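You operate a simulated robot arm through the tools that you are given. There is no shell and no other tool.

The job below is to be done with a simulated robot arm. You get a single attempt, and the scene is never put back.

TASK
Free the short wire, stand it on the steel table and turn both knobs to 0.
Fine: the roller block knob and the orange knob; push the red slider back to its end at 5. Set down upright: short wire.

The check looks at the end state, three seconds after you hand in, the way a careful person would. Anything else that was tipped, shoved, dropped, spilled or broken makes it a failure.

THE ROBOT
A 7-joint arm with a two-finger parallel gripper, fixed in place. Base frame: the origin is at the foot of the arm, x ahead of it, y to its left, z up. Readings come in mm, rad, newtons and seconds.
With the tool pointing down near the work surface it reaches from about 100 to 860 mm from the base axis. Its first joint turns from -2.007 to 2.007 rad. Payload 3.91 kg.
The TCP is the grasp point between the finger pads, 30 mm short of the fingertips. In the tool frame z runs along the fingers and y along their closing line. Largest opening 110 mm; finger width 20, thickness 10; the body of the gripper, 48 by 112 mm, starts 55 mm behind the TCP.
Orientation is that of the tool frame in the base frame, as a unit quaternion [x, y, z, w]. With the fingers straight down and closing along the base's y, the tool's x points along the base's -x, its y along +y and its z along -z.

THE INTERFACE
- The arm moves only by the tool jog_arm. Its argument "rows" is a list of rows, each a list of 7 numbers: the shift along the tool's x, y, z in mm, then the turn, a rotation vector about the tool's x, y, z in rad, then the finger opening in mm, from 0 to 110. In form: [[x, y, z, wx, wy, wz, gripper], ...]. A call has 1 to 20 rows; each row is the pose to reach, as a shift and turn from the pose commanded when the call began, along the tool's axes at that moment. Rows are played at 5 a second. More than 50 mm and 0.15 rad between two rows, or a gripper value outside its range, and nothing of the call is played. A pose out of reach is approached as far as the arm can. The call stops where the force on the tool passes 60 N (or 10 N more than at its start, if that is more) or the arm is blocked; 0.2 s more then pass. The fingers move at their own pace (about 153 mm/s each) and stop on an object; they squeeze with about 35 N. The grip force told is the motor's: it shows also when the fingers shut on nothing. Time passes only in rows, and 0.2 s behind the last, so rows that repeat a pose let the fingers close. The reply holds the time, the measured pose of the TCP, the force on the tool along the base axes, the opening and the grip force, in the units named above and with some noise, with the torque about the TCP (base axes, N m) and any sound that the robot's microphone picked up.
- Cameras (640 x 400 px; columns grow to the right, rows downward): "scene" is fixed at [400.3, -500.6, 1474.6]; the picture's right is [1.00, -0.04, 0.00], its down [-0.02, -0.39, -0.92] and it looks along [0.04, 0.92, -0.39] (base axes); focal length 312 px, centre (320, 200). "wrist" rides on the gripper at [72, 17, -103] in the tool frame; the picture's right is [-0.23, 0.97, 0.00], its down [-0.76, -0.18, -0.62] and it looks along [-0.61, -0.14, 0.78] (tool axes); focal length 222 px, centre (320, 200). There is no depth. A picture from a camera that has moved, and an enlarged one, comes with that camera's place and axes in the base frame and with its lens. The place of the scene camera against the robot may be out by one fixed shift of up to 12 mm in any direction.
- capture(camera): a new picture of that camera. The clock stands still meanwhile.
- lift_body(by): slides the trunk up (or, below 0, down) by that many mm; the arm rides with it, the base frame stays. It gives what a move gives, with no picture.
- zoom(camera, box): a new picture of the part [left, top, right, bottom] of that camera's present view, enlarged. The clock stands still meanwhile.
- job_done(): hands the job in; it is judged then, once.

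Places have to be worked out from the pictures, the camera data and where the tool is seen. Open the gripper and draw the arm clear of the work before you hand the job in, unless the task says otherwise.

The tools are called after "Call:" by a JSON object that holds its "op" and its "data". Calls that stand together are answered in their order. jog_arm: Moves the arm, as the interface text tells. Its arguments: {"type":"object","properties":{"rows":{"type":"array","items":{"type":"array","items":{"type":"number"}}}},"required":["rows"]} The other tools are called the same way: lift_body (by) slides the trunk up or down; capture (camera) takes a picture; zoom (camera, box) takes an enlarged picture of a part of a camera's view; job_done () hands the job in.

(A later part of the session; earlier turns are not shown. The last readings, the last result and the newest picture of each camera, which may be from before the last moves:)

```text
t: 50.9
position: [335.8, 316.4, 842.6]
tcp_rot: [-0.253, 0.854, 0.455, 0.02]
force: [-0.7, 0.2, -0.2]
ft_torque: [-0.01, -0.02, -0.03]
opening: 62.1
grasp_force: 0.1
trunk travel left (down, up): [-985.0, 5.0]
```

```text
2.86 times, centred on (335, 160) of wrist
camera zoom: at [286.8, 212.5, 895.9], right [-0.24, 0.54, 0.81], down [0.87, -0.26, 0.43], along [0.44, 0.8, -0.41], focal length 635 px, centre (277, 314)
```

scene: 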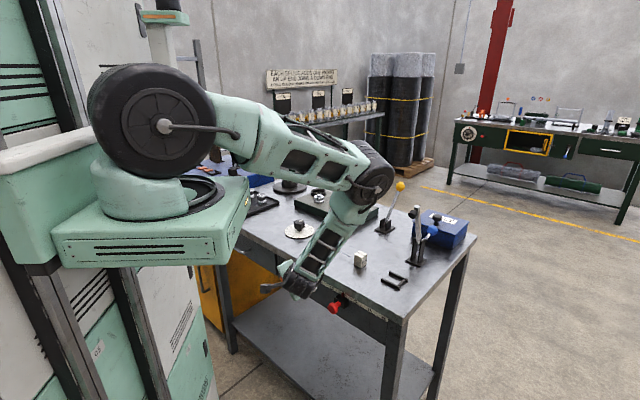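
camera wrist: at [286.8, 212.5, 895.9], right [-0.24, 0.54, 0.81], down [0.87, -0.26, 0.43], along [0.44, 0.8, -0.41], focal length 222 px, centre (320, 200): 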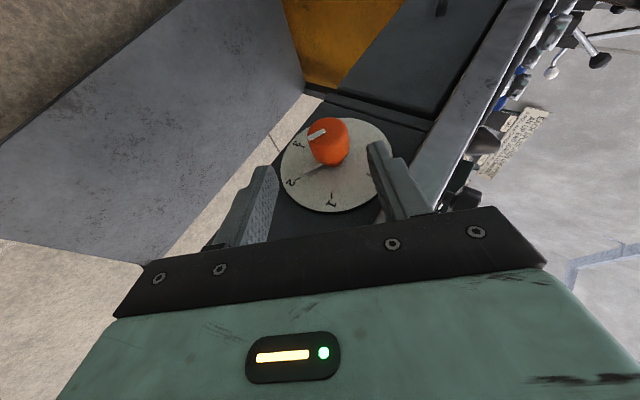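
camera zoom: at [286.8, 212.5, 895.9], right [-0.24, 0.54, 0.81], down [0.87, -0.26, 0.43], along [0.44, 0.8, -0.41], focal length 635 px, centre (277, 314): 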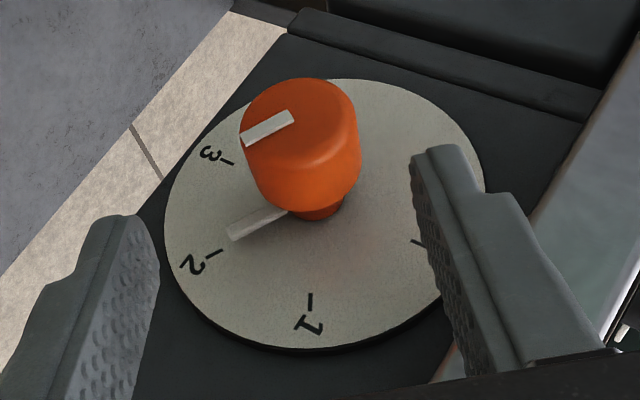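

The forearm is well above the wire and table edge. Triangulating from the two views puts the cap's middle at (324.6, 373.3, 807), so I advance along the tool axis with a small correction.

Call:
{"op": "jog_arm", "data": {"rows": [[-0.3, 2, 15, 0, 0, 0, 62], [-0.6, 4, 30, 0, 0, 0, 62], [-1, 4.5, 45, 0, 0, 0, 62]]}}

Call:
{"op": "zoom", "data": {"camera": "wrist", "box": [220, 90, 420, 230]}}

```text
t: 51.7
position: [329.4, 353.9, 820.1]
tcp_rot: [-0.254, 0.854, 0.454, 0.021]
force: [-0.8, 0.6, -0.3]
ft_torque: [0.0, -0.02, 0.02]
opening: 61.9
grasp_force: 0.1
trunk travel left (down, up): [-985.0, 5.0]
```

```text
2.86 times, centred on (320, 160) of wrist
camera zoom: at [279.5, 250.7, 874.6], right [-0.24, 0.54, 0.8], down [0.86, -0.26, 0.43], along [0.44, 0.8, -0.41], focal length 635 px, centre (320, 314)
```

zoom: 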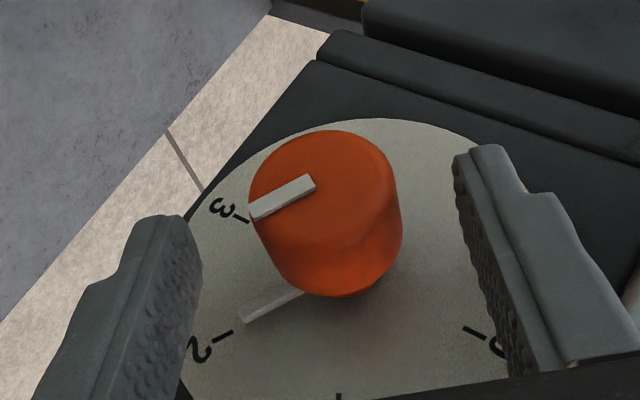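

The cap is well centred between the fingers. I go in the last 22 mm and close.

Call:
{"op": "jog_arm", "data": {"rows": [[0, 0.5, 10, 0, 0, 0, 62], [0, 0.5, 18, 0, 0, 0, 62], [0, 0.5, 22, 0, 0, 0, 62], [0, 0.5, 22, 0, 0, 0, 45], [0, 0.5, 22, 0, 0, 0, 35], [0, 0.5, 22, 0, 0, 0, 25], [0, 0.5, 22, 0, 0, 0, 15], [0, 0.5, 22, 0, 0, 0, 15]]}}

Call:
{"op": "zoom", "data": {"camera": "wrist", "box": [220, 90, 420, 230]}}

Call:
{"op": "capture", "data": {"camera": "scene"}}

```text
t: 52.1
position: [329.4, 354.6, 819.2]
tcp_rot: [-0.261, 0.854, 0.45, 0.017]
force: [-20.5, -30.5, 8.3]
ft_torque: [1.35, -1.48, -2.03]
opening: 62.1
grasp_force: 0.1
trunk travel left (down, up): [-985.0, 5.0]
stopped in row 2: the force on the tool passed its limit at 78 N (the readings are from after the stop); the commanded pose is now the measured one
```

```text
2.86 times, centred on (320, 160) of wrist
camera zoom: at [280.8, 250.9, 873.9], right [-0.25, 0.55, 0.8], down [0.87, -0.24, 0.44], along [0.43, 0.8, -0.41], focal length 635 px, centre (320, 314)
```

zoom: 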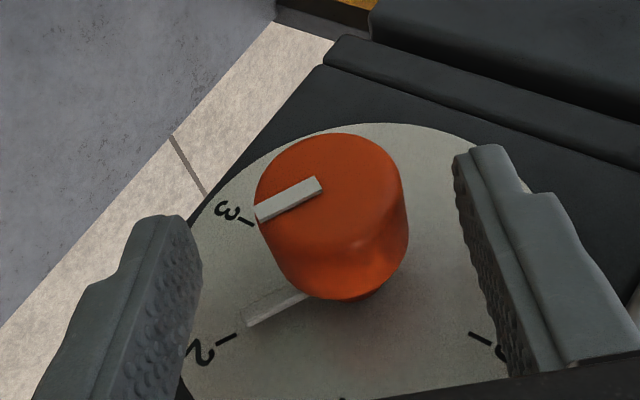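

```text
taken
```

scene: 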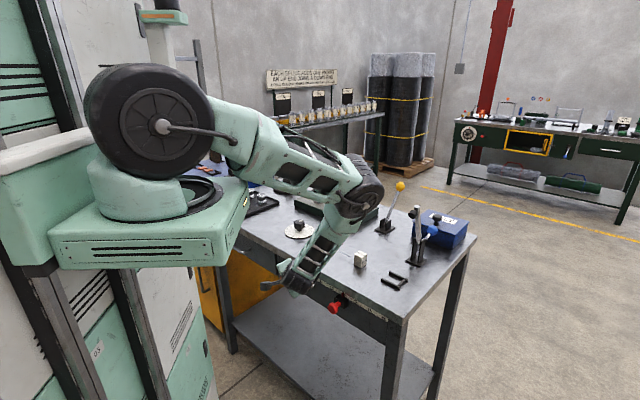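

The hand's table-facing side met the table edge (the moment points to z≈870, about 55 mm behind the TCP), so 25° of pitch is too steep. I back off, increase the pitch to about 40°, and check again.

Call:
{"op": "jog_arm", "data": {"rows": [[0, 0, -15, 0, 0, 0, 62], [0, 0, -35, 0, 0, 0, 62], [0, 0, -55, 0, 0, 0, 62], [0, 0, -55, 0, -0.131, 0, 62], [0, 0, -55, 0, -0.262, 0, 62]]}}

Call:
{"op": "zoom", "data": {"camera": "wrist", "box": [220, 60, 420, 230]}}

Call:
{"op": "zoom", "data": {"camera": "scene", "box": [240, 150, 420, 320]}}

```text
t: 53.3
position: [341.2, 314.4, 852.1]
tcp_rot: [-0.196, 0.844, 0.481, 0.132]
force: [0.2, -0.1, -1.0]
ft_torque: [0.0, 0.0, 0.0]
opening: 62.1
grasp_force: 0.1
trunk travel left (down, up): [-985.0, 5.0]
```

```text
2.35 times, centred on (320, 145) of wrist
camera zoom: at [267.8, 217.6, 885.9], right [-0.24, 0.5, 0.83], down [0.74, -0.46, 0.49], along [0.63, 0.73, -0.25], focal length 523 px, centre (320, 329)
```

zoom: 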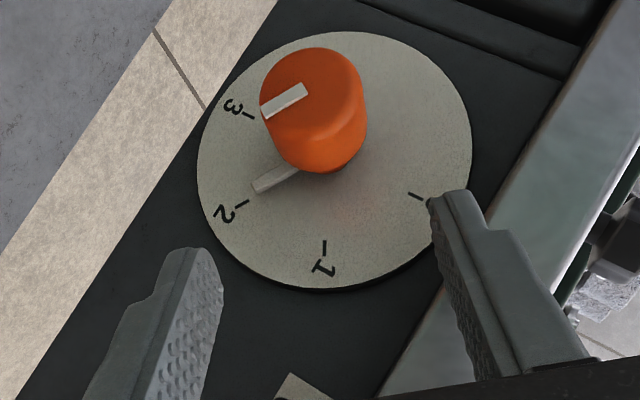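

```text
2.35 times, centred on (330, 235) of scene
camera zoom: at [400.3, -500.6, 1474.6], right [1.0, -0.04, 0.0], down [-0.02, -0.39, -0.92], along [0.04, 0.92, -0.39], focal length 735 px, centre (296, 118)
```

zoom: 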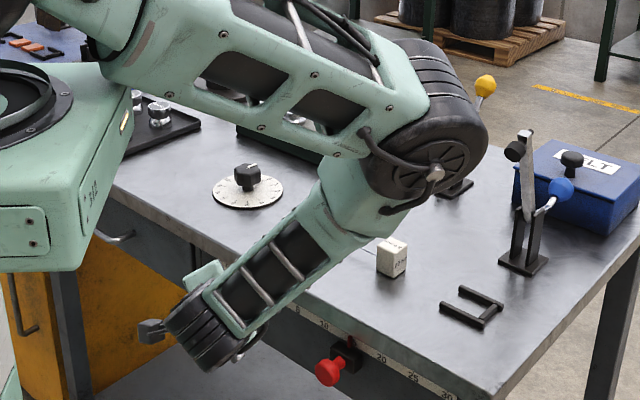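

Elbow and forearm are out in front of the table, clear of everything. This view puts the knob axis at e1≈36, z≈808; I shift sideways first and then advance along the tool axis.

Call:
{"op": "jog_arm", "data": {"rows": [[14, 1, 0, 0, 0, 0, 62], [27, 1.8, 0, 0, 0, 0, 62], [27, 1.8, 20, 0, 0, 0, 62], [27, 1.8, 36, 0, 0, 0, 62], [27, 1.8, 46, 0, 0, 0, 62]]}}

Call:
{"op": "zoom", "data": {"camera": "wrist", "box": [220, 60, 420, 230]}}

```text
t: 54.2
position: [364.6, 327.3, 841.0]
tcp_rot: [-0.213, 0.842, 0.47, 0.156]
force: [-38.5, -25.9, -20.0]
ft_torque: [0.24, -1.37, 1.37]
opening: 59.2
grasp_force: 0.0
trunk travel left (down, up): [-985.0, 5.0]
stopped in row 4: the force on the tool passed its limit at 97 N (the readings are from after the stop); the commanded pose is now the measured one
```

```text
2.35 times, centred on (320, 145) of wrist
camera zoom: at [288.7, 232.2, 872.0], right [-0.3, 0.5, 0.81], down [0.71, -0.46, 0.54], along [0.64, 0.73, -0.22], focal length 523 px, centre (320, 329)
```

zoom: 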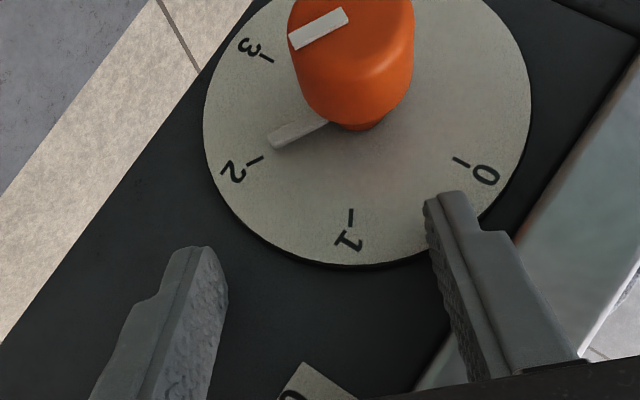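

The arm ended well off the commanded path, so something in this configuration isn't tracking. I look before moving.

Call:
{"op": "capture", "data": {"camera": "scene"}}

Call:
{"op": "capture", "data": {"camera": "wrist"}}

Call:
{"op": "zoom", "data": {"camera": "scene", "box": [240, 200, 380, 320]}}

```text
taken
```

scene: 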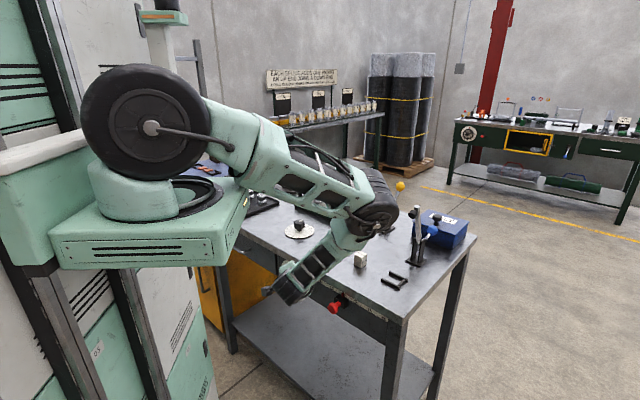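

```text
taken
camera wrist: at [288.7, 232.2, 872.0], right [-0.3, 0.5, 0.81], down [0.71, -0.46, 0.54], along [0.64, 0.73, -0.22], focal length 222 px, centre (320, 200)
```

wrist: 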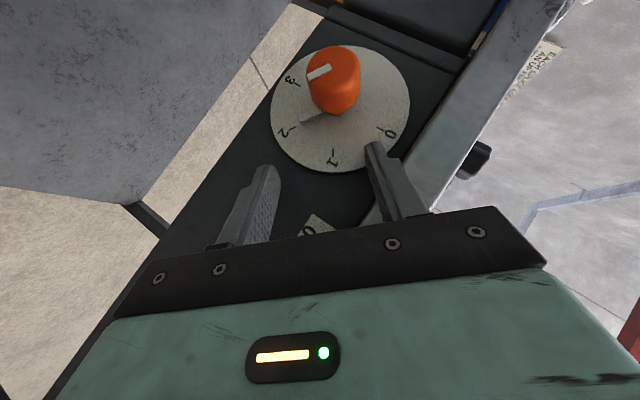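

```text
3.33 times, centred on (310, 260) of scene
camera zoom: at [400.3, -500.6, 1474.6], right [1.0, -0.04, 0.0], down [-0.02, -0.39, -0.92], along [0.04, 0.92, -0.39], focal length 1041 px, centre (353, 0)
```

zoom: 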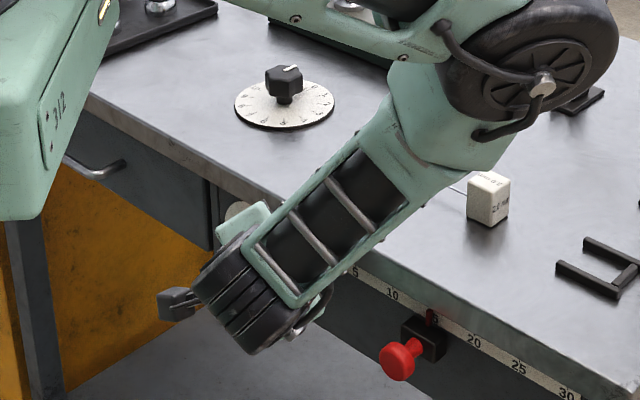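

I back straight out from the table edge along -e2 first.

Call:
{"op": "jog_arm", "data": {"rows": [[11, 0, -10, 0, 0, 0, 62], [23, 1, -20, 0, 0, 0, 62], [34, 1, -30, 0, 0, 0, 62], [45.5, 1.6, -39, 0, 0, 0, 62]]}}

Call:
{"op": "jog_arm", "data": {"rows": [[0, 0, 0, 0.095, 0.003, -0.081, 62], [0, 0, 0, 0.189, 0.007, -0.162, 62], [0, 0, 0, 0.284, 0.01, -0.243, 62], [0, 0, 0, 0.378, 0.014, -0.325, 62], [0, 0, 0, 0.473, 0.017, -0.406, 62], [0, 0, 0, 0.567, 0.02, -0.487, 62], [0, 0, 0, 0.662, 0.024, -0.568, 62]]}}

Call:
{"op": "capture", "data": {"camera": "scene"}}

Call:
{"op": "capture", "data": {"camera": "wrist"}}

```text
t: 54.7
position: [363.2, 329.2, 843.6]
tcp_rot: [-0.215, 0.841, 0.47, 0.16]
force: [-13.9, 11.6, -43.0]
ft_torque: [-1.47, -0.83, 0.26]
opening: 53.1
grasp_force: 0.0
trunk travel left (down, up): [-985.0, 5.0]
stopped in row 2: the force on the tool passed its limit at 68 N (the readings are from after the stop); the commanded pose is now the measured one
```

```text
t: 56.3
position: [363.8, 329.1, 846.2]
tcp_rot: [-0.375, 0.857, 0.112, 0.336]
force: [0.6, 0.0, 0.6]
ft_torque: [-0.05, 0.04, 0.03]
opening: 62.2
grasp_force: 0.0
trunk travel left (down, up): [-985.0, 5.0]
```

```text
taken
```

scene: 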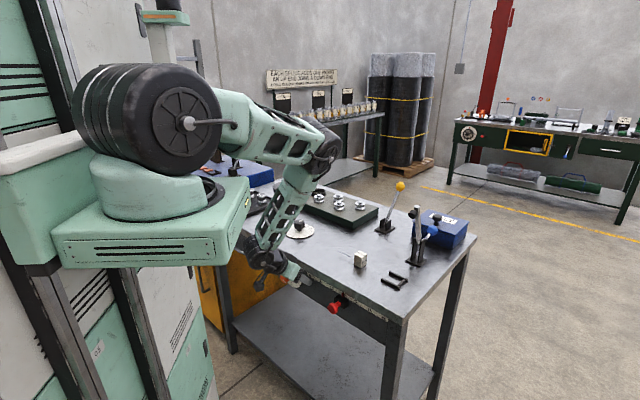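

```text
taken
camera wrist: at [266.0, 252.5, 873.8], right [-0.59, 0.8, 0.09], down [0.2, 0.03, 0.98], along [0.78, 0.59, -0.18], focal length 222 px, centre (320, 200)
```

wrist: 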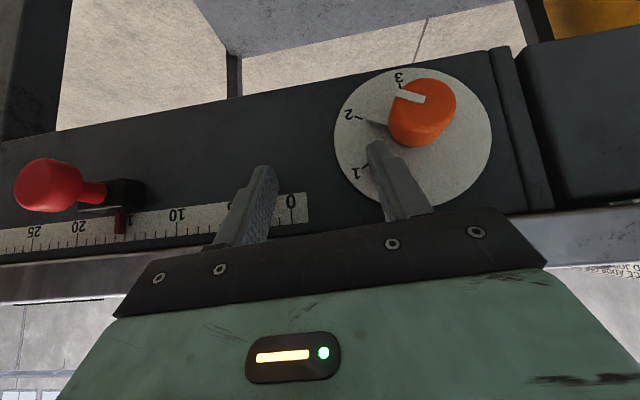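

The hand is free again, in the good elbow-up posture with a clear frontal view: the pointer is a bit past 2, and the slider is near 15. I back off from the edge, then move left in front of the knob with the hand straight above it.

Call:
{"op": "jog_arm", "data": {"rows": [[16, 0.4, -14, 0, 0, 0, 62], [32.3, 0.7, -28.5, -0.02, 0, 0.02, 62], [28, 30, -33, -0.045, -0.001, 0.04, 62], [23.9, 60.1, -36.5, -0.045, -0.001, 0.04, 62], [23.9, 60.1, -36.5, -0.045, -0.001, 0.04, 62]]}}

Call:
{"op": "capture", "data": {"camera": "wrist"}}

Call:
{"op": "capture", "data": {"camera": "scene"}}

```text
t: 57.5
position: [290.9, 338.5, 853.9]
tcp_rot: [-0.365, 0.862, 0.139, 0.324]
force: [-0.3, -0.3, 0.1]
ft_torque: [0.02, 0.0, -0.04]
opening: 62.0
grasp_force: 0.1
trunk travel left (down, up): [-985.0, 5.0]
```

```text
taken
camera wrist: at [195.1, 262.9, 882.8], right [-0.58, 0.8, 0.15], down [0.24, -0.01, 0.97], along [0.78, 0.6, -0.19], focal length 222 px, centre (320, 200)
```

wrist: 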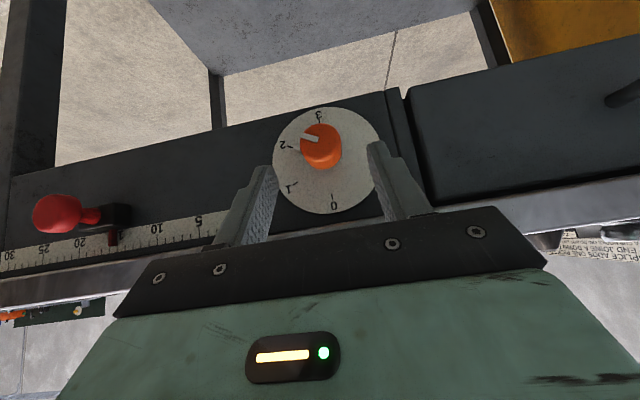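

```text
taken
```

scene: 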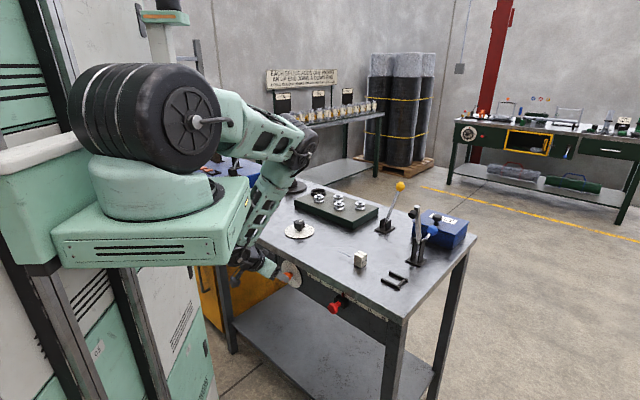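

Tracking is good here. I zoom in on the orange dial to read it and refine the axis.

Call:
{"op": "zoom", "data": {"camera": "wrist", "box": [260, 95, 400, 225]}}

Call:
{"op": "zoom", "data": {"camera": "wrist", "box": [0, 180, 230, 290]}}

```text
3.08 times, centred on (330, 160) of wrist
camera zoom: at [195.1, 262.9, 882.8], right [-0.58, 0.8, 0.15], down [0.24, -0.01, 0.97], along [0.78, 0.6, -0.19], focal length 684 px, centre (289, 323)
```

zoom: 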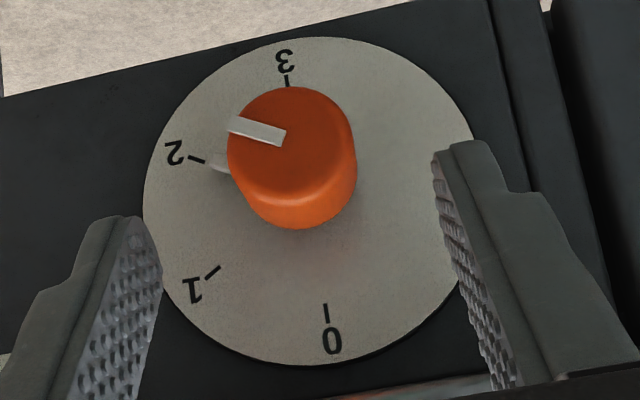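

```text
2.78 times, centred on (115, 235) of wrist
camera zoom: at [195.1, 262.9, 882.8], right [-0.58, 0.8, 0.15], down [0.24, -0.01, 0.97], along [0.78, 0.6, -0.19], focal length 618 px, centre (890, 103)
```

zoom: 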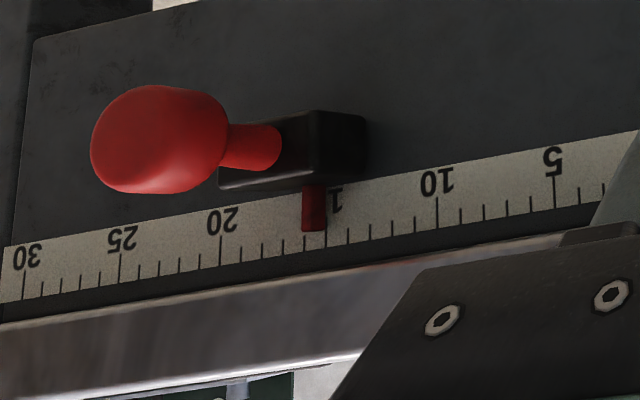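

The dial is confirmed: 60° per unit, centre e1≈34.6, z≈807, pointer at about 118.5° (1.97). I'll turn it counter-clockwise in two grips of about 60°, leaning the hand 30° right and swinging to 30° left. First I lean right at stand-off.

Call:
{"op": "jog_arm", "data": {"rows": [[1, -5, 1.5, -0.0985, -0.002, 0.0865, 62], [2, -10, 3, -0.197, -0.0045, 0.173, 62], [3, -16, 5, -0.2955, -0.007, 0.2595, 62], [4.4, -21.2, 6.6, -0.394, -0.009, 0.346, 62], [4.4, -21.2, 6.6, -0.394, -0.009, 0.346, 62]]}}

Call:
{"op": "capture", "data": {"camera": "wrist"}}

Call:
{"op": "capture", "data": {"camera": "scene"}}

```text
t: 58.7
position: [305.8, 325.7, 844.7]
tcp_rot: [-0.268, 0.866, 0.36, 0.221]
force: [0.5, -0.6, -0.1]
ft_torque: [0.01, 0.0, 0.01]
opening: 62.0
grasp_force: 0.1
trunk travel left (down, up): [-985.0, 5.0]
```

```text
taken
camera wrist: at [222.2, 237.6, 878.0], right [-0.44, 0.65, 0.62], down [0.57, -0.34, 0.75], along [0.7, 0.68, -0.22], focal length 222 px, centre (320, 200)
```

wrist: 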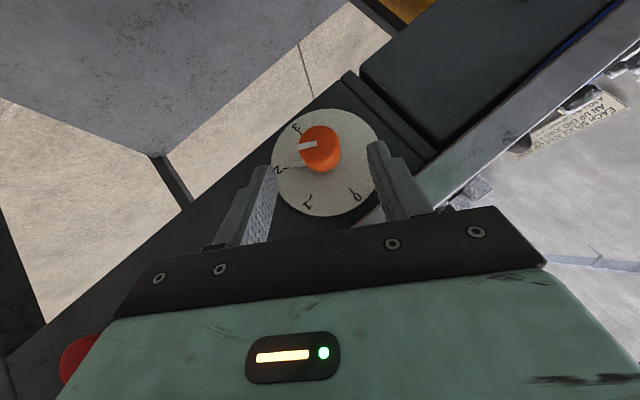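

```text
taken
```

scene: 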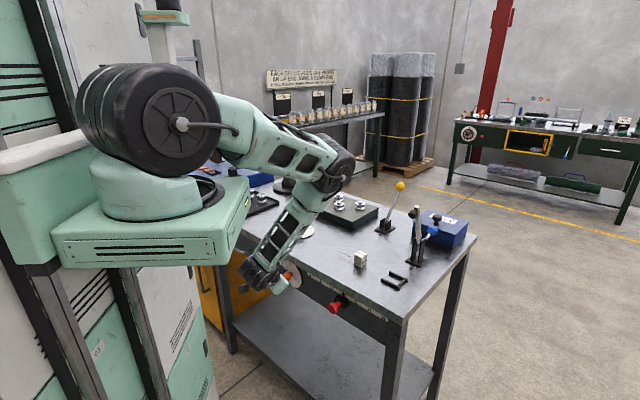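

The arm tracked exactly this time. I advance 40 mm along the tool axis and look.

Call:
{"op": "jog_arm", "data": {"rows": [[-0.5, -0.7, 15, 0, 0, 0, 62], [-1, -1.4, 30, 0, 0, 0, 62], [-1.3, -1.8, 42, 0, 0, 0, 62], [-1.3, -1.8, 42, 0, 0, 0, 62]]}}

Call:
{"op": "zoom", "data": {"camera": "wrist", "box": [220, 60, 420, 230]}}

```text
t: 59.7
position: [316.3, 356.6, 817.2]
tcp_rot: [-0.269, 0.866, 0.359, 0.222]
force: [-1.5, 0.3, 0.0]
ft_torque: [0.02, -0.01, 0.0]
opening: 61.8
grasp_force: 0.0
trunk travel left (down, up): [-985.0, 5.0]
```

```text
2.35 times, centred on (320, 145) of wrist
camera zoom: at [232.0, 268.0, 850.6], right [-0.44, 0.65, 0.62], down [0.57, -0.34, 0.75], along [0.7, 0.68, -0.22], focal length 523 px, centre (320, 329)
```

zoom: 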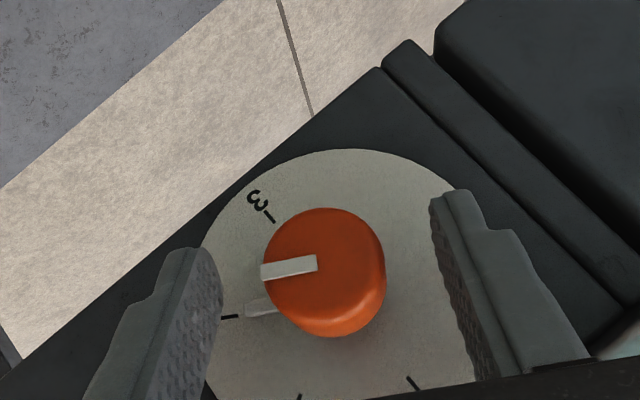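

The cap is centred and clear. I advance the last 16 mm and close.

Call:
{"op": "jog_arm", "data": {"rows": [[0, 0, 8, 0, 0, 0, 62], [0, 0, 16, 0, 0, 0, 62], [0, 0, 16, 0, 0, 0, 46], [0, 0, 16, 0, 0, 0, 36], [0, 0, 16, 0, 0, 0, 26], [0, 0, 16, 0, 0, 0, 20], [0, 0, 16, 0, 0, 0, 20]]}}

Call:
{"op": "zoom", "data": {"camera": "wrist", "box": [220, 60, 420, 230]}}

```text
t: 61.3
position: [318.6, 369.1, 809.0]
tcp_rot: [-0.268, 0.866, 0.359, 0.223]
force: [-3.2, 3.8, 2.1]
ft_torque: [0.08, -0.04, -0.06]
opening: 32.0
grasp_force: 44.9
trunk travel left (down, up): [-985.0, 5.0]
```

```text
2.35 times, centred on (320, 145) of wrist
camera zoom: at [235.2, 281.1, 840.9], right [-0.44, 0.65, 0.62], down [0.57, -0.34, 0.75], along [0.7, 0.68, -0.22], focal length 523 px, centre (320, 329)
```

zoom: 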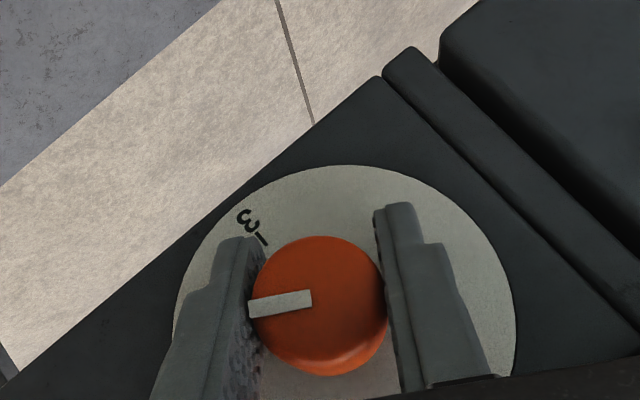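

The cap is gripped at 32 mm with little side load. I swing the hand 60° counter-clockwise about the knob's axis.

Call:
{"op": "jog_arm", "data": {"rows": [[0, 0, 0, 0.098, 0.002, -0.086, 20], [0, 0, 0, 0.197, 0.005, -0.173, 20], [0, 0, 0, 0.295, 0.007, -0.259, 20], [0, 0, 0, 0.394, 0.009, -0.345, 20], [0, 0, 0, 0.492, 0.012, -0.431, 20], [0, 0, 0, 0.59, 0.014, -0.518, 20], [0, 0, 0, 0.689, 0.016, -0.604, 20], [0, 0, 0, 0.787, 0.0185, -0.69, 20], [0, 0, 0, 0.787, 0.0185, -0.69, 20]]}}

Call:
{"op": "zoom", "data": {"camera": "wrist", "box": [220, 60, 420, 230]}}

Call:
{"op": "capture", "data": {"camera": "scene"}}

```text
t: 63.3
position: [319.5, 368.8, 808.9]
tcp_rot: [-0.438, 0.798, -0.09, 0.405]
force: [4.9, 5.7, -3.5]
ft_torque: [0.41, -0.37, 0.41]
opening: 31.6
grasp_force: 44.8
trunk travel left (down, up): [-985.0, 5.0]
```

```text
2.35 times, centred on (320, 145) of wrist
camera zoom: at [214.2, 301.6, 826.5], right [-0.54, 0.76, -0.36], down [-0.12, 0.35, 0.93], along [0.83, 0.55, -0.1], focal length 523 px, centre (320, 329)
```

zoom: 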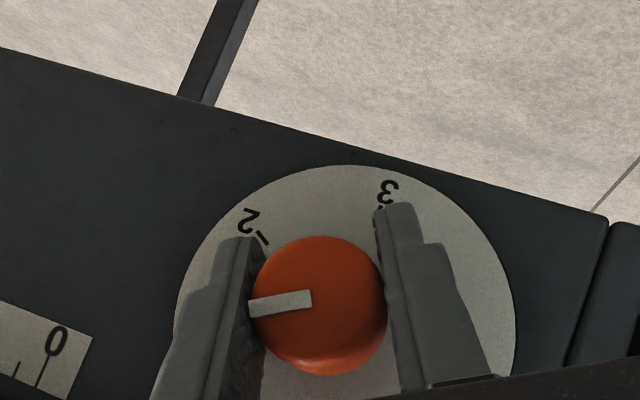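

```text
taken
```

scene: 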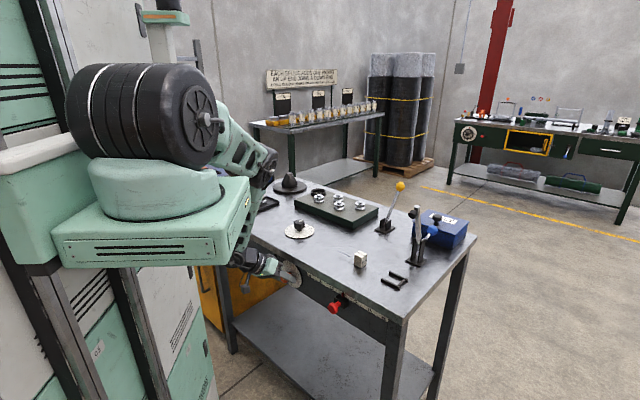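

The knob turned smoothly with the hand. I open the fingers around the cap, swing back 60° and grip again.

Call:
{"op": "jog_arm", "data": {"rows": [[0, 0, 0, 0, 0, 0, 40], [0, 0, 0, 0, 0, 0, 54], [0, 0, 0, 0, 0, 0, 62], [0, 0, 0, -0.098, -0.002, 0.086, 62], [0, 0, 0, -0.197, -0.005, 0.173, 62], [0, 0, 0, -0.295, -0.007, 0.259, 62], [0, 0, 0, -0.394, -0.009, 0.345, 62], [0, 0, 0, -0.492, -0.012, 0.431, 62], [0, 0, 0, -0.59, -0.014, 0.518, 62], [0, 0, 0, -0.689, -0.016, 0.604, 62], [0, 0, 0, -0.787, -0.0185, 0.69, 62], [0, 0, 0, -0.787, -0.0185, 0.69, 62]]}}

Call:
{"op": "zoom", "data": {"camera": "wrist", "box": [220, 60, 420, 230]}}

```text
t: 65.9
position: [318.8, 369.5, 808.4]
tcp_rot: [-0.268, 0.866, 0.36, 0.221]
force: [0.2, 0.0, -0.1]
ft_torque: [-0.02, 0.0, -0.01]
opening: 62.1
grasp_force: 0.2
trunk travel left (down, up): [-985.0, 5.0]
```

```text
2.35 times, centred on (320, 145) of wrist
camera zoom: at [235.3, 280.0, 841.4], right [-0.43, 0.65, 0.62], down [0.57, -0.34, 0.75], along [0.7, 0.68, -0.22], focal length 523 px, centre (320, 329)
```

zoom: 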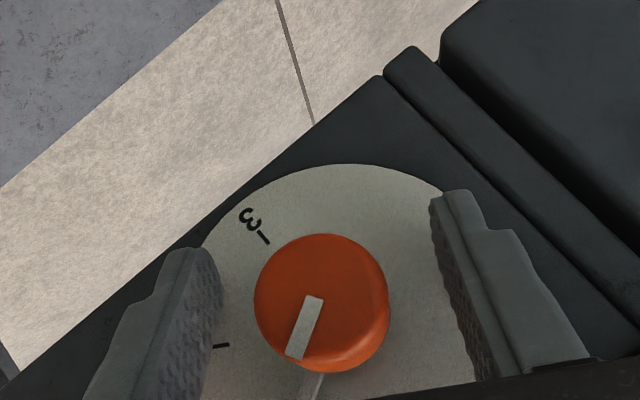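

The strip now reads about 57–58° from the 0 mark. I grip again and turn 57.5°.

Call:
{"op": "jog_arm", "data": {"rows": [[0, 0, 0, 0, 0, 0, 46], [0, 0, 0, 0, 0, 0, 36], [0, 0, 0, 0, 0, 0, 26], [0, 0, 0, 0, 0, 0, 20], [0, 0, 0, 0, 0, 0, 20], [0, 0, 0, 0.094, 0.002, -0.083, 20], [0, 0, 0, 0.189, 0.004, -0.165, 20], [0, 0, 0, 0.283, 0.007, -0.248, 20], [0, 0, 0, 0.377, 0.009, -0.331, 20], [0, 0, 0, 0.471, 0.011, -0.413, 20], [0, 0, 0, 0.566, 0.013, -0.496, 20], [0, 0, 0, 0.66, 0.0155, -0.579, 20], [0, 0, 0, 0.754, 0.0178, -0.661, 20], [0, 0, 0, 0.754, 0.0178, -0.661, 20], [0, 0, 0, 0.754, 0.0178, -0.661, 20]]}}

Call:
{"op": "zoom", "data": {"camera": "scene", "box": [265, 240, 325, 300]}}

Call:
{"op": "zoom", "data": {"camera": "wrist", "box": [220, 60, 420, 230]}}

```text
t: 69.1
position: [319.9, 368.2, 808.7]
tcp_rot: [-0.434, 0.805, -0.07, 0.398]
force: [-8.4, 1.5, 2.8]
ft_torque: [0.35, -0.42, 0.41]
opening: 31.6
grasp_force: 45.3
trunk travel left (down, up): [-985.0, 5.0]
```

```text
6.67 times, centred on (295, 270) of scene
camera zoom: at [400.3, -500.6, 1474.6], right [1.0, -0.04, 0.0], down [-0.02, -0.39, -0.92], along [0.04, 0.92, -0.39], focal length 2082 px, centre (487, -267)
```

zoom: 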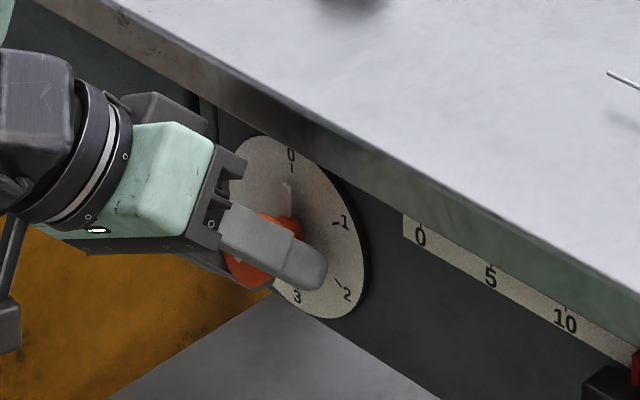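

```text
2.35 times, centred on (320, 145) of wrist
camera zoom: at [214.3, 300.8, 828.4], right [-0.55, 0.77, -0.32], down [-0.09, 0.32, 0.94], along [0.83, 0.55, -0.11], focal length 523 px, centre (320, 329)
```

zoom: 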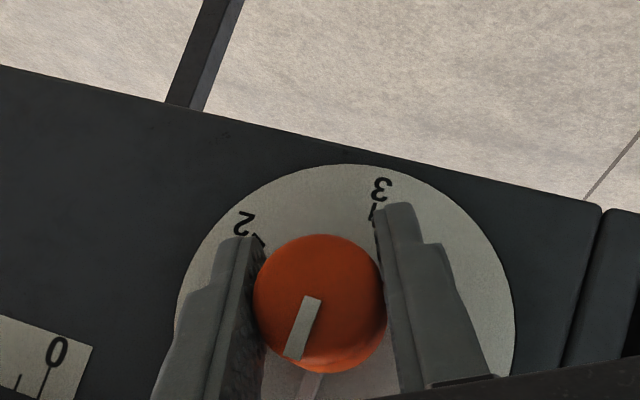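

The pointer is near the 0 tick. I open, back off along the tool axis and swing upright for a frontal reading.

Call:
{"op": "jog_arm", "data": {"rows": [[0, 0, 0, 0, 0, 0, 40], [0, 0, 0, 0, 0, 0, 54], [0, 0, 0, 0, 0, 0, 62], [0, 0, 0, 0, 0, 0, 62], [0, 0, -20, 0, 0, 0, 62], [0, 0, -40, 0, 0, 0, 62], [0, 0, -60, 0, 0, 0, 62], [0, 0, -60, -0.09, -0.002, 0.079, 62], [0, 0, -60, -0.18, -0.004, 0.158, 62], [0, 0, -60, -0.27, -0.006, 0.237, 62], [0, 0, -60, -0.36, -0.008, 0.316, 62]]}}

Call:
{"op": "capture", "data": {"camera": "wrist"}}

Call:
{"op": "zoom", "data": {"camera": "scene", "box": [270, 245, 310, 290]}}

```text
t: 71.5
position: [277.1, 354.5, 849.1]
tcp_rot: [-0.365, 0.861, 0.141, 0.324]
force: [0.2, -0.8, 0.6]
ft_torque: [0.03, 0.01, -0.02]
opening: 62.3
grasp_force: 0.1
trunk travel left (down, up): [-985.0, 5.0]
```

```text
taken
camera wrist: at [180.9, 278.7, 878.2], right [-0.58, 0.8, 0.15], down [0.24, -0.01, 0.97], along [0.78, 0.6, -0.19], focal length 222 px, centre (320, 200)
```

wrist: 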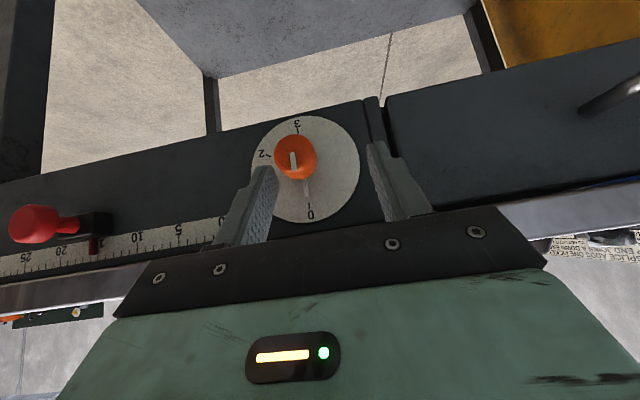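

```text
8.89 times, centred on (290, 268) of scene
camera zoom: at [400.3, -500.6, 1474.6], right [1.0, -0.04, 0.0], down [-0.02, -0.39, -0.92], along [0.04, 0.92, -0.39], focal length 2776 px, centre (587, -400)
```

zoom: 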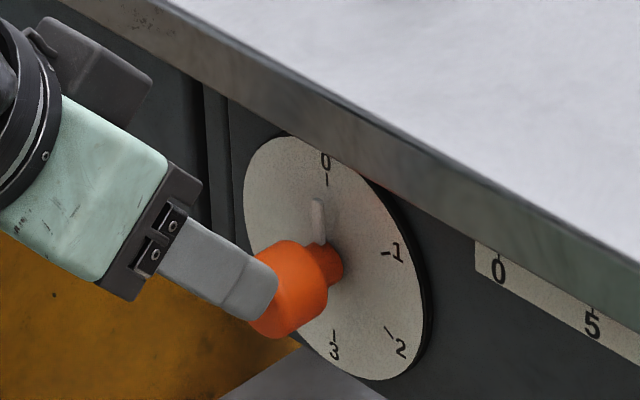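

Call:
{"op": "zoom", "data": {"camera": "wrist", "box": [260, 110, 350, 230]}}

```text
3.33 times, centred on (305, 170) of wrist
camera zoom: at [180.9, 278.7, 878.2], right [-0.58, 0.8, 0.15], down [0.24, -0.01, 0.97], along [0.78, 0.6, -0.19], focal length 740 px, centre (370, 300)
```

zoom: 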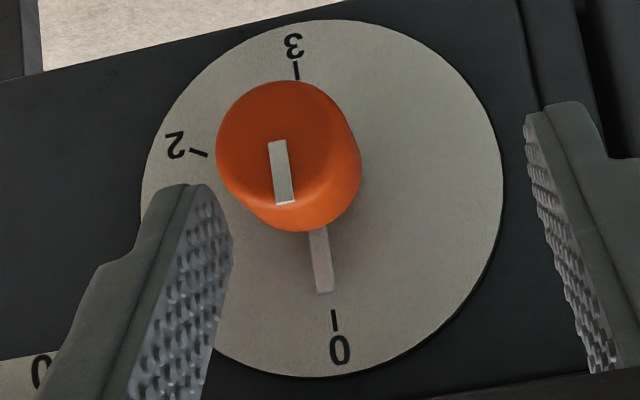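

The pointer is near 0; I zoom tighter in both cameras to see the remaining error.

Call:
{"op": "zoom", "data": {"camera": "wrist", "box": [285, 140, 325, 225]}}

Call:
{"op": "zoom", "data": {"camera": "scene", "box": [282, 250, 300, 275]}}

```text
4.71 times, centred on (305, 182) of wrist
camera zoom: at [180.9, 278.7, 878.2], right [-0.58, 0.8, 0.15], down [0.24, -0.01, 0.97], along [0.78, 0.6, -0.19], focal length 1045 px, centre (391, 282)
```

zoom: 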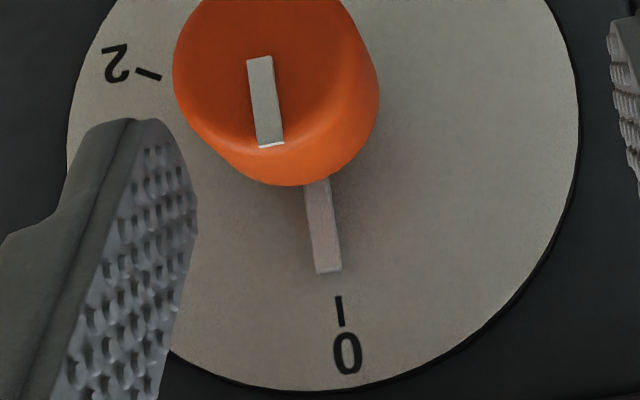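

```text
16.00 times, centred on (291, 262) of scene
camera zoom: at [400.3, -500.6, 1474.6], right [1.0, -0.04, 0.0], down [-0.02, -0.39, -0.92], along [0.04, 0.92, -0.39], focal length 4998 px, centre (784, -800)
```

zoom: 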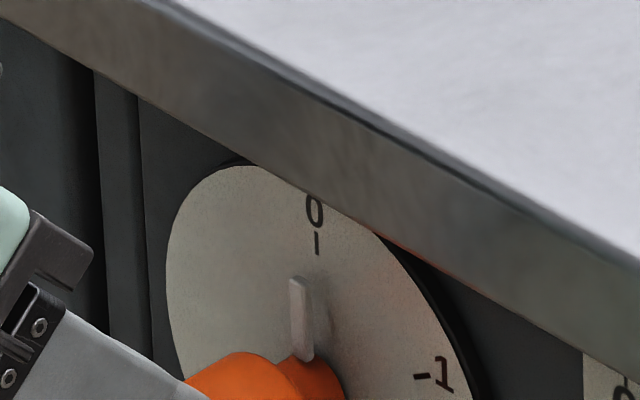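

The orange knob is within about 1° of its 0 mark, which at 60° per unit is 0.02. Now the slider: its red head is at about e1=-194, e2=474, z=825, reading about 15.6, and it needs about +97 mm along e1 to reach 5. I raise the hand and move right in front of it.

Call:
{"op": "jog_arm", "data": {"rows": [[-15, 0, -17, 0, 0, 0, 62], [-30.4, 0.1, -34.6, 0, 0, 0, 62], [-28.5, -41, -36.4, 0, 0, 0, 62], [-26.7, -83, -38.2, 0, 0, 0, 62], [-24.8, -124, -40, 0, 0, 0, 62], [-23, -166, -41.8, 0, 0, 0, 62], [-21.1, -207, -43.6, 0, 0, 0, 62], [-19.3, -248.4, -45.4, 0, 0, 0, 62], [-19.3, -248.4, -45.4, 0, 0, 0, 62]]}}

Call:
{"op": "capture", "data": {"camera": "wrist"}}

Call:
{"op": "capture", "data": {"camera": "scene"}}

```text
t: 73.5
position: [445.4, 169.8, 892.7]
tcp_rot: [-0.364, 0.862, 0.139, 0.325]
force: [-0.2, -0.2, 0.6]
ft_torque: [0.0, 0.0, -0.01]
opening: 62.2
grasp_force: 0.2
trunk travel left (down, up): [-985.0, 5.0]
```

```text
taken
camera wrist: at [350.1, 93.6, 923.1], right [-0.58, 0.8, 0.15], down [0.24, -0.01, 0.97], along [0.78, 0.6, -0.19], focal length 222 px, centre (320, 200)
```

wrist: 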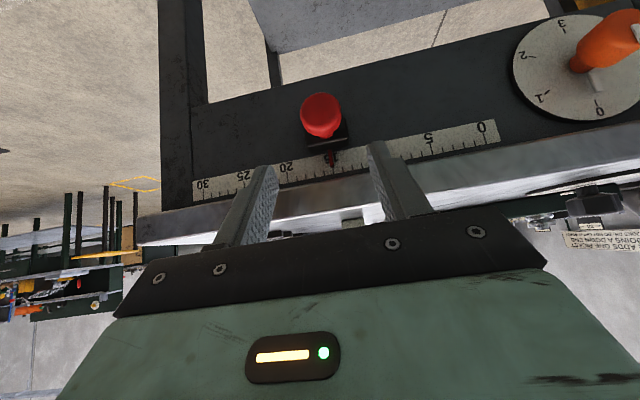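

```text
taken
```

scene: 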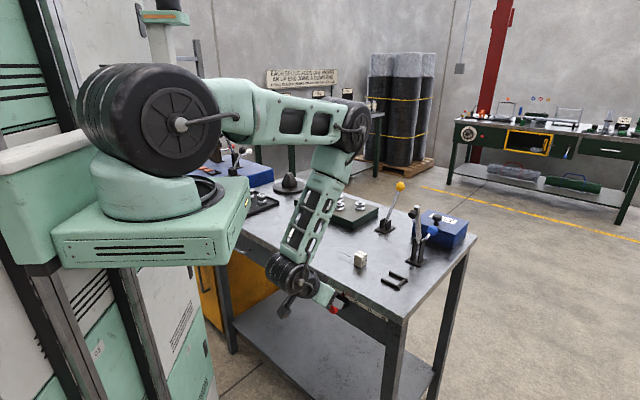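

The slider head is directly ahead between the fingers. I zoom in to measure the scale and the head.

Call:
{"op": "zoom", "data": {"camera": "wrist", "box": [260, 80, 500, 200]}}

Call:
{"op": "zoom", "data": {"camera": "wrist", "box": [280, 80, 380, 180]}}

```text
2.67 times, centred on (380, 140) of wrist
camera zoom: at [350.1, 93.6, 923.1], right [-0.58, 0.8, 0.15], down [0.24, -0.01, 0.97], along [0.78, 0.6, -0.19], focal length 592 px, centre (160, 360)
```

zoom: 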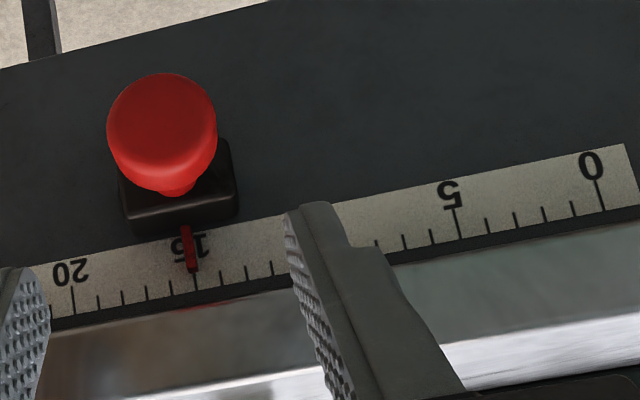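

```text
4.00 times, centred on (330, 130) of wrist
camera zoom: at [350.1, 93.6, 923.1], right [-0.58, 0.8, 0.15], down [0.24, -0.01, 0.97], along [0.78, 0.6, -0.19], focal length 888 px, centre (280, 480)
```

zoom: 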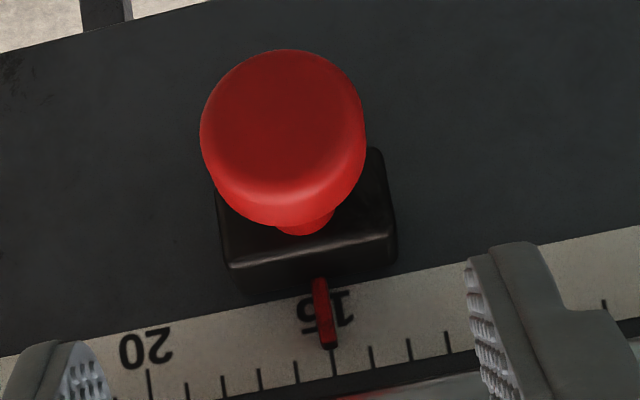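

The slider pointer is at 15.0; ticks are 9.15 mm per unit, so 5 is 91.6 mm to the left (+e1). The head's axis is at e1≈-190, z≈825. I approach it along the tool axis.

Call:
{"op": "jog_arm", "data": {"rows": [[9, 2, 0, 0, 0, 0, 62], [18.3, 3.8, 0, 0, 0, 0, 62], [18.3, 3.8, 20, 0, 0, 0, 62], [18.3, 3.8, 40, 0, 0, 0, 62], [18.3, 3.8, 52, 0, 0, 0, 62], [18.3, 3.8, 52, 0, 0, 0, 62]]}}

Call:
{"op": "zoom", "data": {"camera": "wrist", "box": [220, 60, 420, 230]}}

```text
t: 74.9
position: [455.8, 187.7, 842.8]
tcp_rot: [-0.365, 0.862, 0.14, 0.324]
force: [-0.2, -0.5, 0.0]
ft_torque: [-0.02, -0.02, 0.03]
opening: 62.0
grasp_force: 0.1
trunk travel left (down, up): [-985.0, 5.0]
```

```text
2.35 times, centred on (320, 145) of wrist
camera zoom: at [359.9, 111.7, 873.5], right [-0.58, 0.8, 0.15], down [0.24, -0.01, 0.97], along [0.78, 0.6, -0.19], focal length 523 px, centre (320, 329)
```

zoom: 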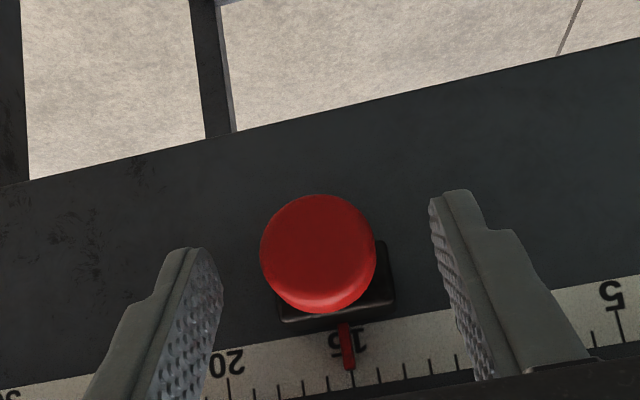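

Well centred. I go in the last 22 mm and close on the red head.

Call:
{"op": "jog_arm", "data": {"rows": [[0, 0, 10, 0, 0, 0, 62], [0, 0, 22, 0, 0, 0, 62], [0, 0, 22, 0, 0, 0, 46], [0, 0, 22, 0, 0, 0, 36], [0, 0, 22, 0, 0, 0, 26], [0, 0, 22, 0, 0, 0, 20], [0, 0, 22, 0, 0, 0, 20]]}}

Call:
{"op": "zoom", "data": {"camera": "wrist", "box": [220, 60, 420, 230]}}

```text
t: 76.5
position: [466.8, 197.7, 827.3]
tcp_rot: [-0.365, 0.862, 0.139, 0.324]
force: [-0.3, -0.4, -2.7]
ft_torque: [-0.01, -0.09, 0.0]
opening: 31.8
grasp_force: 45.1
trunk travel left (down, up): [-985.0, 5.0]
```

```text
2.35 times, centred on (320, 145) of wrist
camera zoom: at [370.8, 122.1, 857.8], right [-0.58, 0.8, 0.15], down [0.24, -0.01, 0.97], along [0.78, 0.6, -0.19], focal length 523 px, centre (320, 329)
```

zoom: 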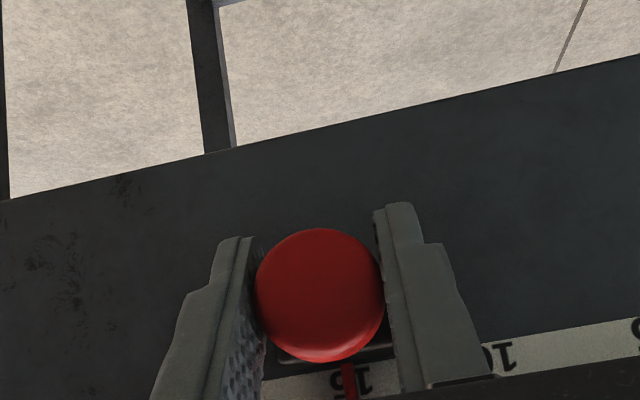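

Gripped at 31.8 mm. I slide it 80 mm to the left along the edge and check.

Call:
{"op": "jog_arm", "data": {"rows": [[-0.1, 10, 0.13, 0, 0, 0, 20], [-0.2, 20, 0.27, 0, 0, 0, 20], [-0.3, 30, 0.4, 0, 0, 0, 20], [-0.4, 40, 0.53, 0, 0, 0, 20], [-0.5, 50, 0.67, 0, 0, 0, 20], [-0.6, 60, 0.8, 0, 0, 0, 20], [-0.7, 70, 0.93, 0, 0, 0, 20], [-0.8, 80, 1.07, 0, 0, 0, 20], [-0.8, 80, 1.07, 0, 0, 0, 20]]}}

Call:
{"op": "zoom", "data": {"camera": "wrist", "box": [220, 60, 420, 230]}}

Call:
{"op": "zoom", "data": {"camera": "scene", "box": [270, 245, 370, 315]}}

```text
t: 78.5
position: [411.0, 256.2, 826.2]
tcp_rot: [-0.365, 0.861, 0.139, 0.325]
force: [-4.9, -1.8, 16.7]
ft_torque: [0.8, -0.78, 0.02]
opening: 31.4
grasp_force: 45.2
trunk travel left (down, up): [-985.0, 5.0]
```

```text
2.35 times, centred on (320, 145) of wrist
camera zoom: at [314.1, 179.9, 855.5], right [-0.58, 0.8, 0.15], down [0.24, -0.01, 0.97], along [0.78, 0.6, -0.19], focal length 523 px, centre (320, 329)
```

zoom: 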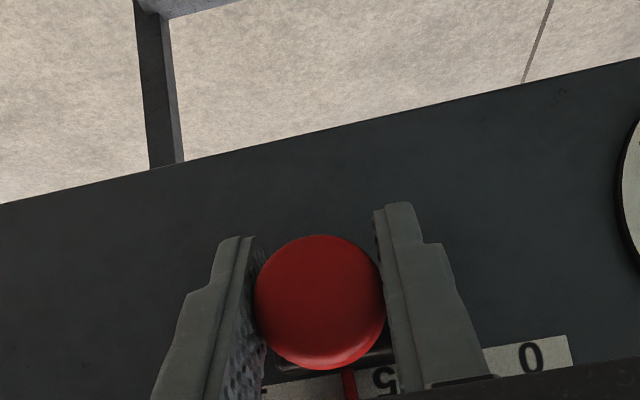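

```text
5.71 times, centred on (320, 280) of scene
camera zoom: at [400.3, -500.6, 1474.6], right [1.0, -0.04, 0.0], down [-0.02, -0.39, -0.92], along [0.04, 0.92, -0.39], focal length 1785 px, centre (320, -257)
```

zoom: 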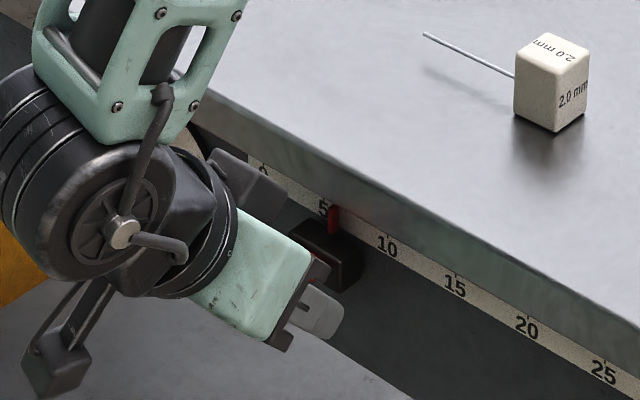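

It slid freely to about 6.3. I move the remaining 11.6 mm in small steps, watching for the end stop.

Call:
{"op": "jog_arm", "data": {"rows": [[0, 3, 0.04, 0, 0, 0, 20], [0, 6, 0.08, 0, 0, 0, 20], [0, 9, 0.12, 0, 0, 0, 20], [-0.1, 11.6, 0.16, 0, 0, 0, 20], [-0.1, 11.6, 0.16, 0, 0, 0, 20]]}}

Call:
{"op": "zoom", "data": {"camera": "scene", "box": [295, 255, 345, 305]}}

Call:
{"op": "zoom", "data": {"camera": "wrist", "box": [280, 150, 420, 240]}}

```text
t: 79.7
position: [403.8, 264.8, 825.5]
tcp_rot: [-0.364, 0.862, 0.138, 0.325]
force: [8.9, 2.8, 2.1]
ft_torque: [0.74, -0.78, -0.09]
opening: 31.5
grasp_force: 45.2
trunk travel left (down, up): [-985.0, 5.0]
```

```text
8.00 times, centred on (320, 280) of scene
camera zoom: at [400.3, -500.6, 1474.6], right [1.0, -0.04, 0.0], down [-0.02, -0.39, -0.92], along [0.04, 0.92, -0.39], focal length 2499 px, centre (320, -440)
```

zoom: 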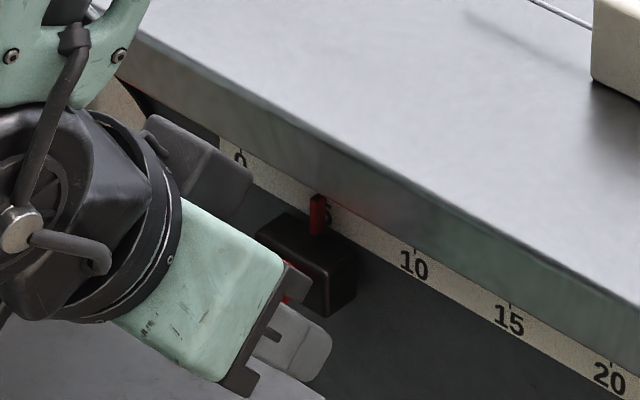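

```text
4.44 times, centred on (350, 195) of wrist
camera zoom: at [306.1, 187.9, 855.6], right [-0.58, 0.8, 0.15], down [0.24, -0.01, 0.97], along [0.78, 0.6, -0.19], focal length 987 px, centre (187, 222)
```

zoom: 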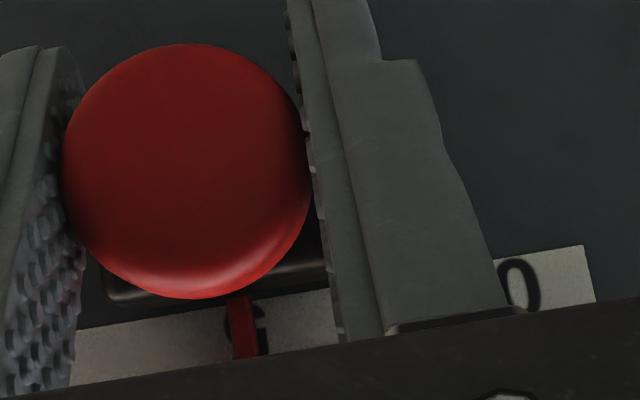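

The pointer is at the 5 mark. I push 2 mm more to feel whether this is the end stop.

Call:
{"op": "jog_arm", "data": {"rows": [[0, 1, 0, 0, 0, 0, 20], [0, 2, 0, 0, 0, 0, 20], [0, 2, 0, 0, 0, 0, 20]]}}

```text
t: 80.5
position: [402.3, 263.9, 827.1]
tcp_rot: [-0.364, 0.862, 0.138, 0.325]
force: [21.3, -2.3, 2.9]
ft_torque: [-0.42, 0.17, -0.09]
opening: 31.5
grasp_force: 45.0
trunk travel left (down, up): [-985.0, 5.0]
```

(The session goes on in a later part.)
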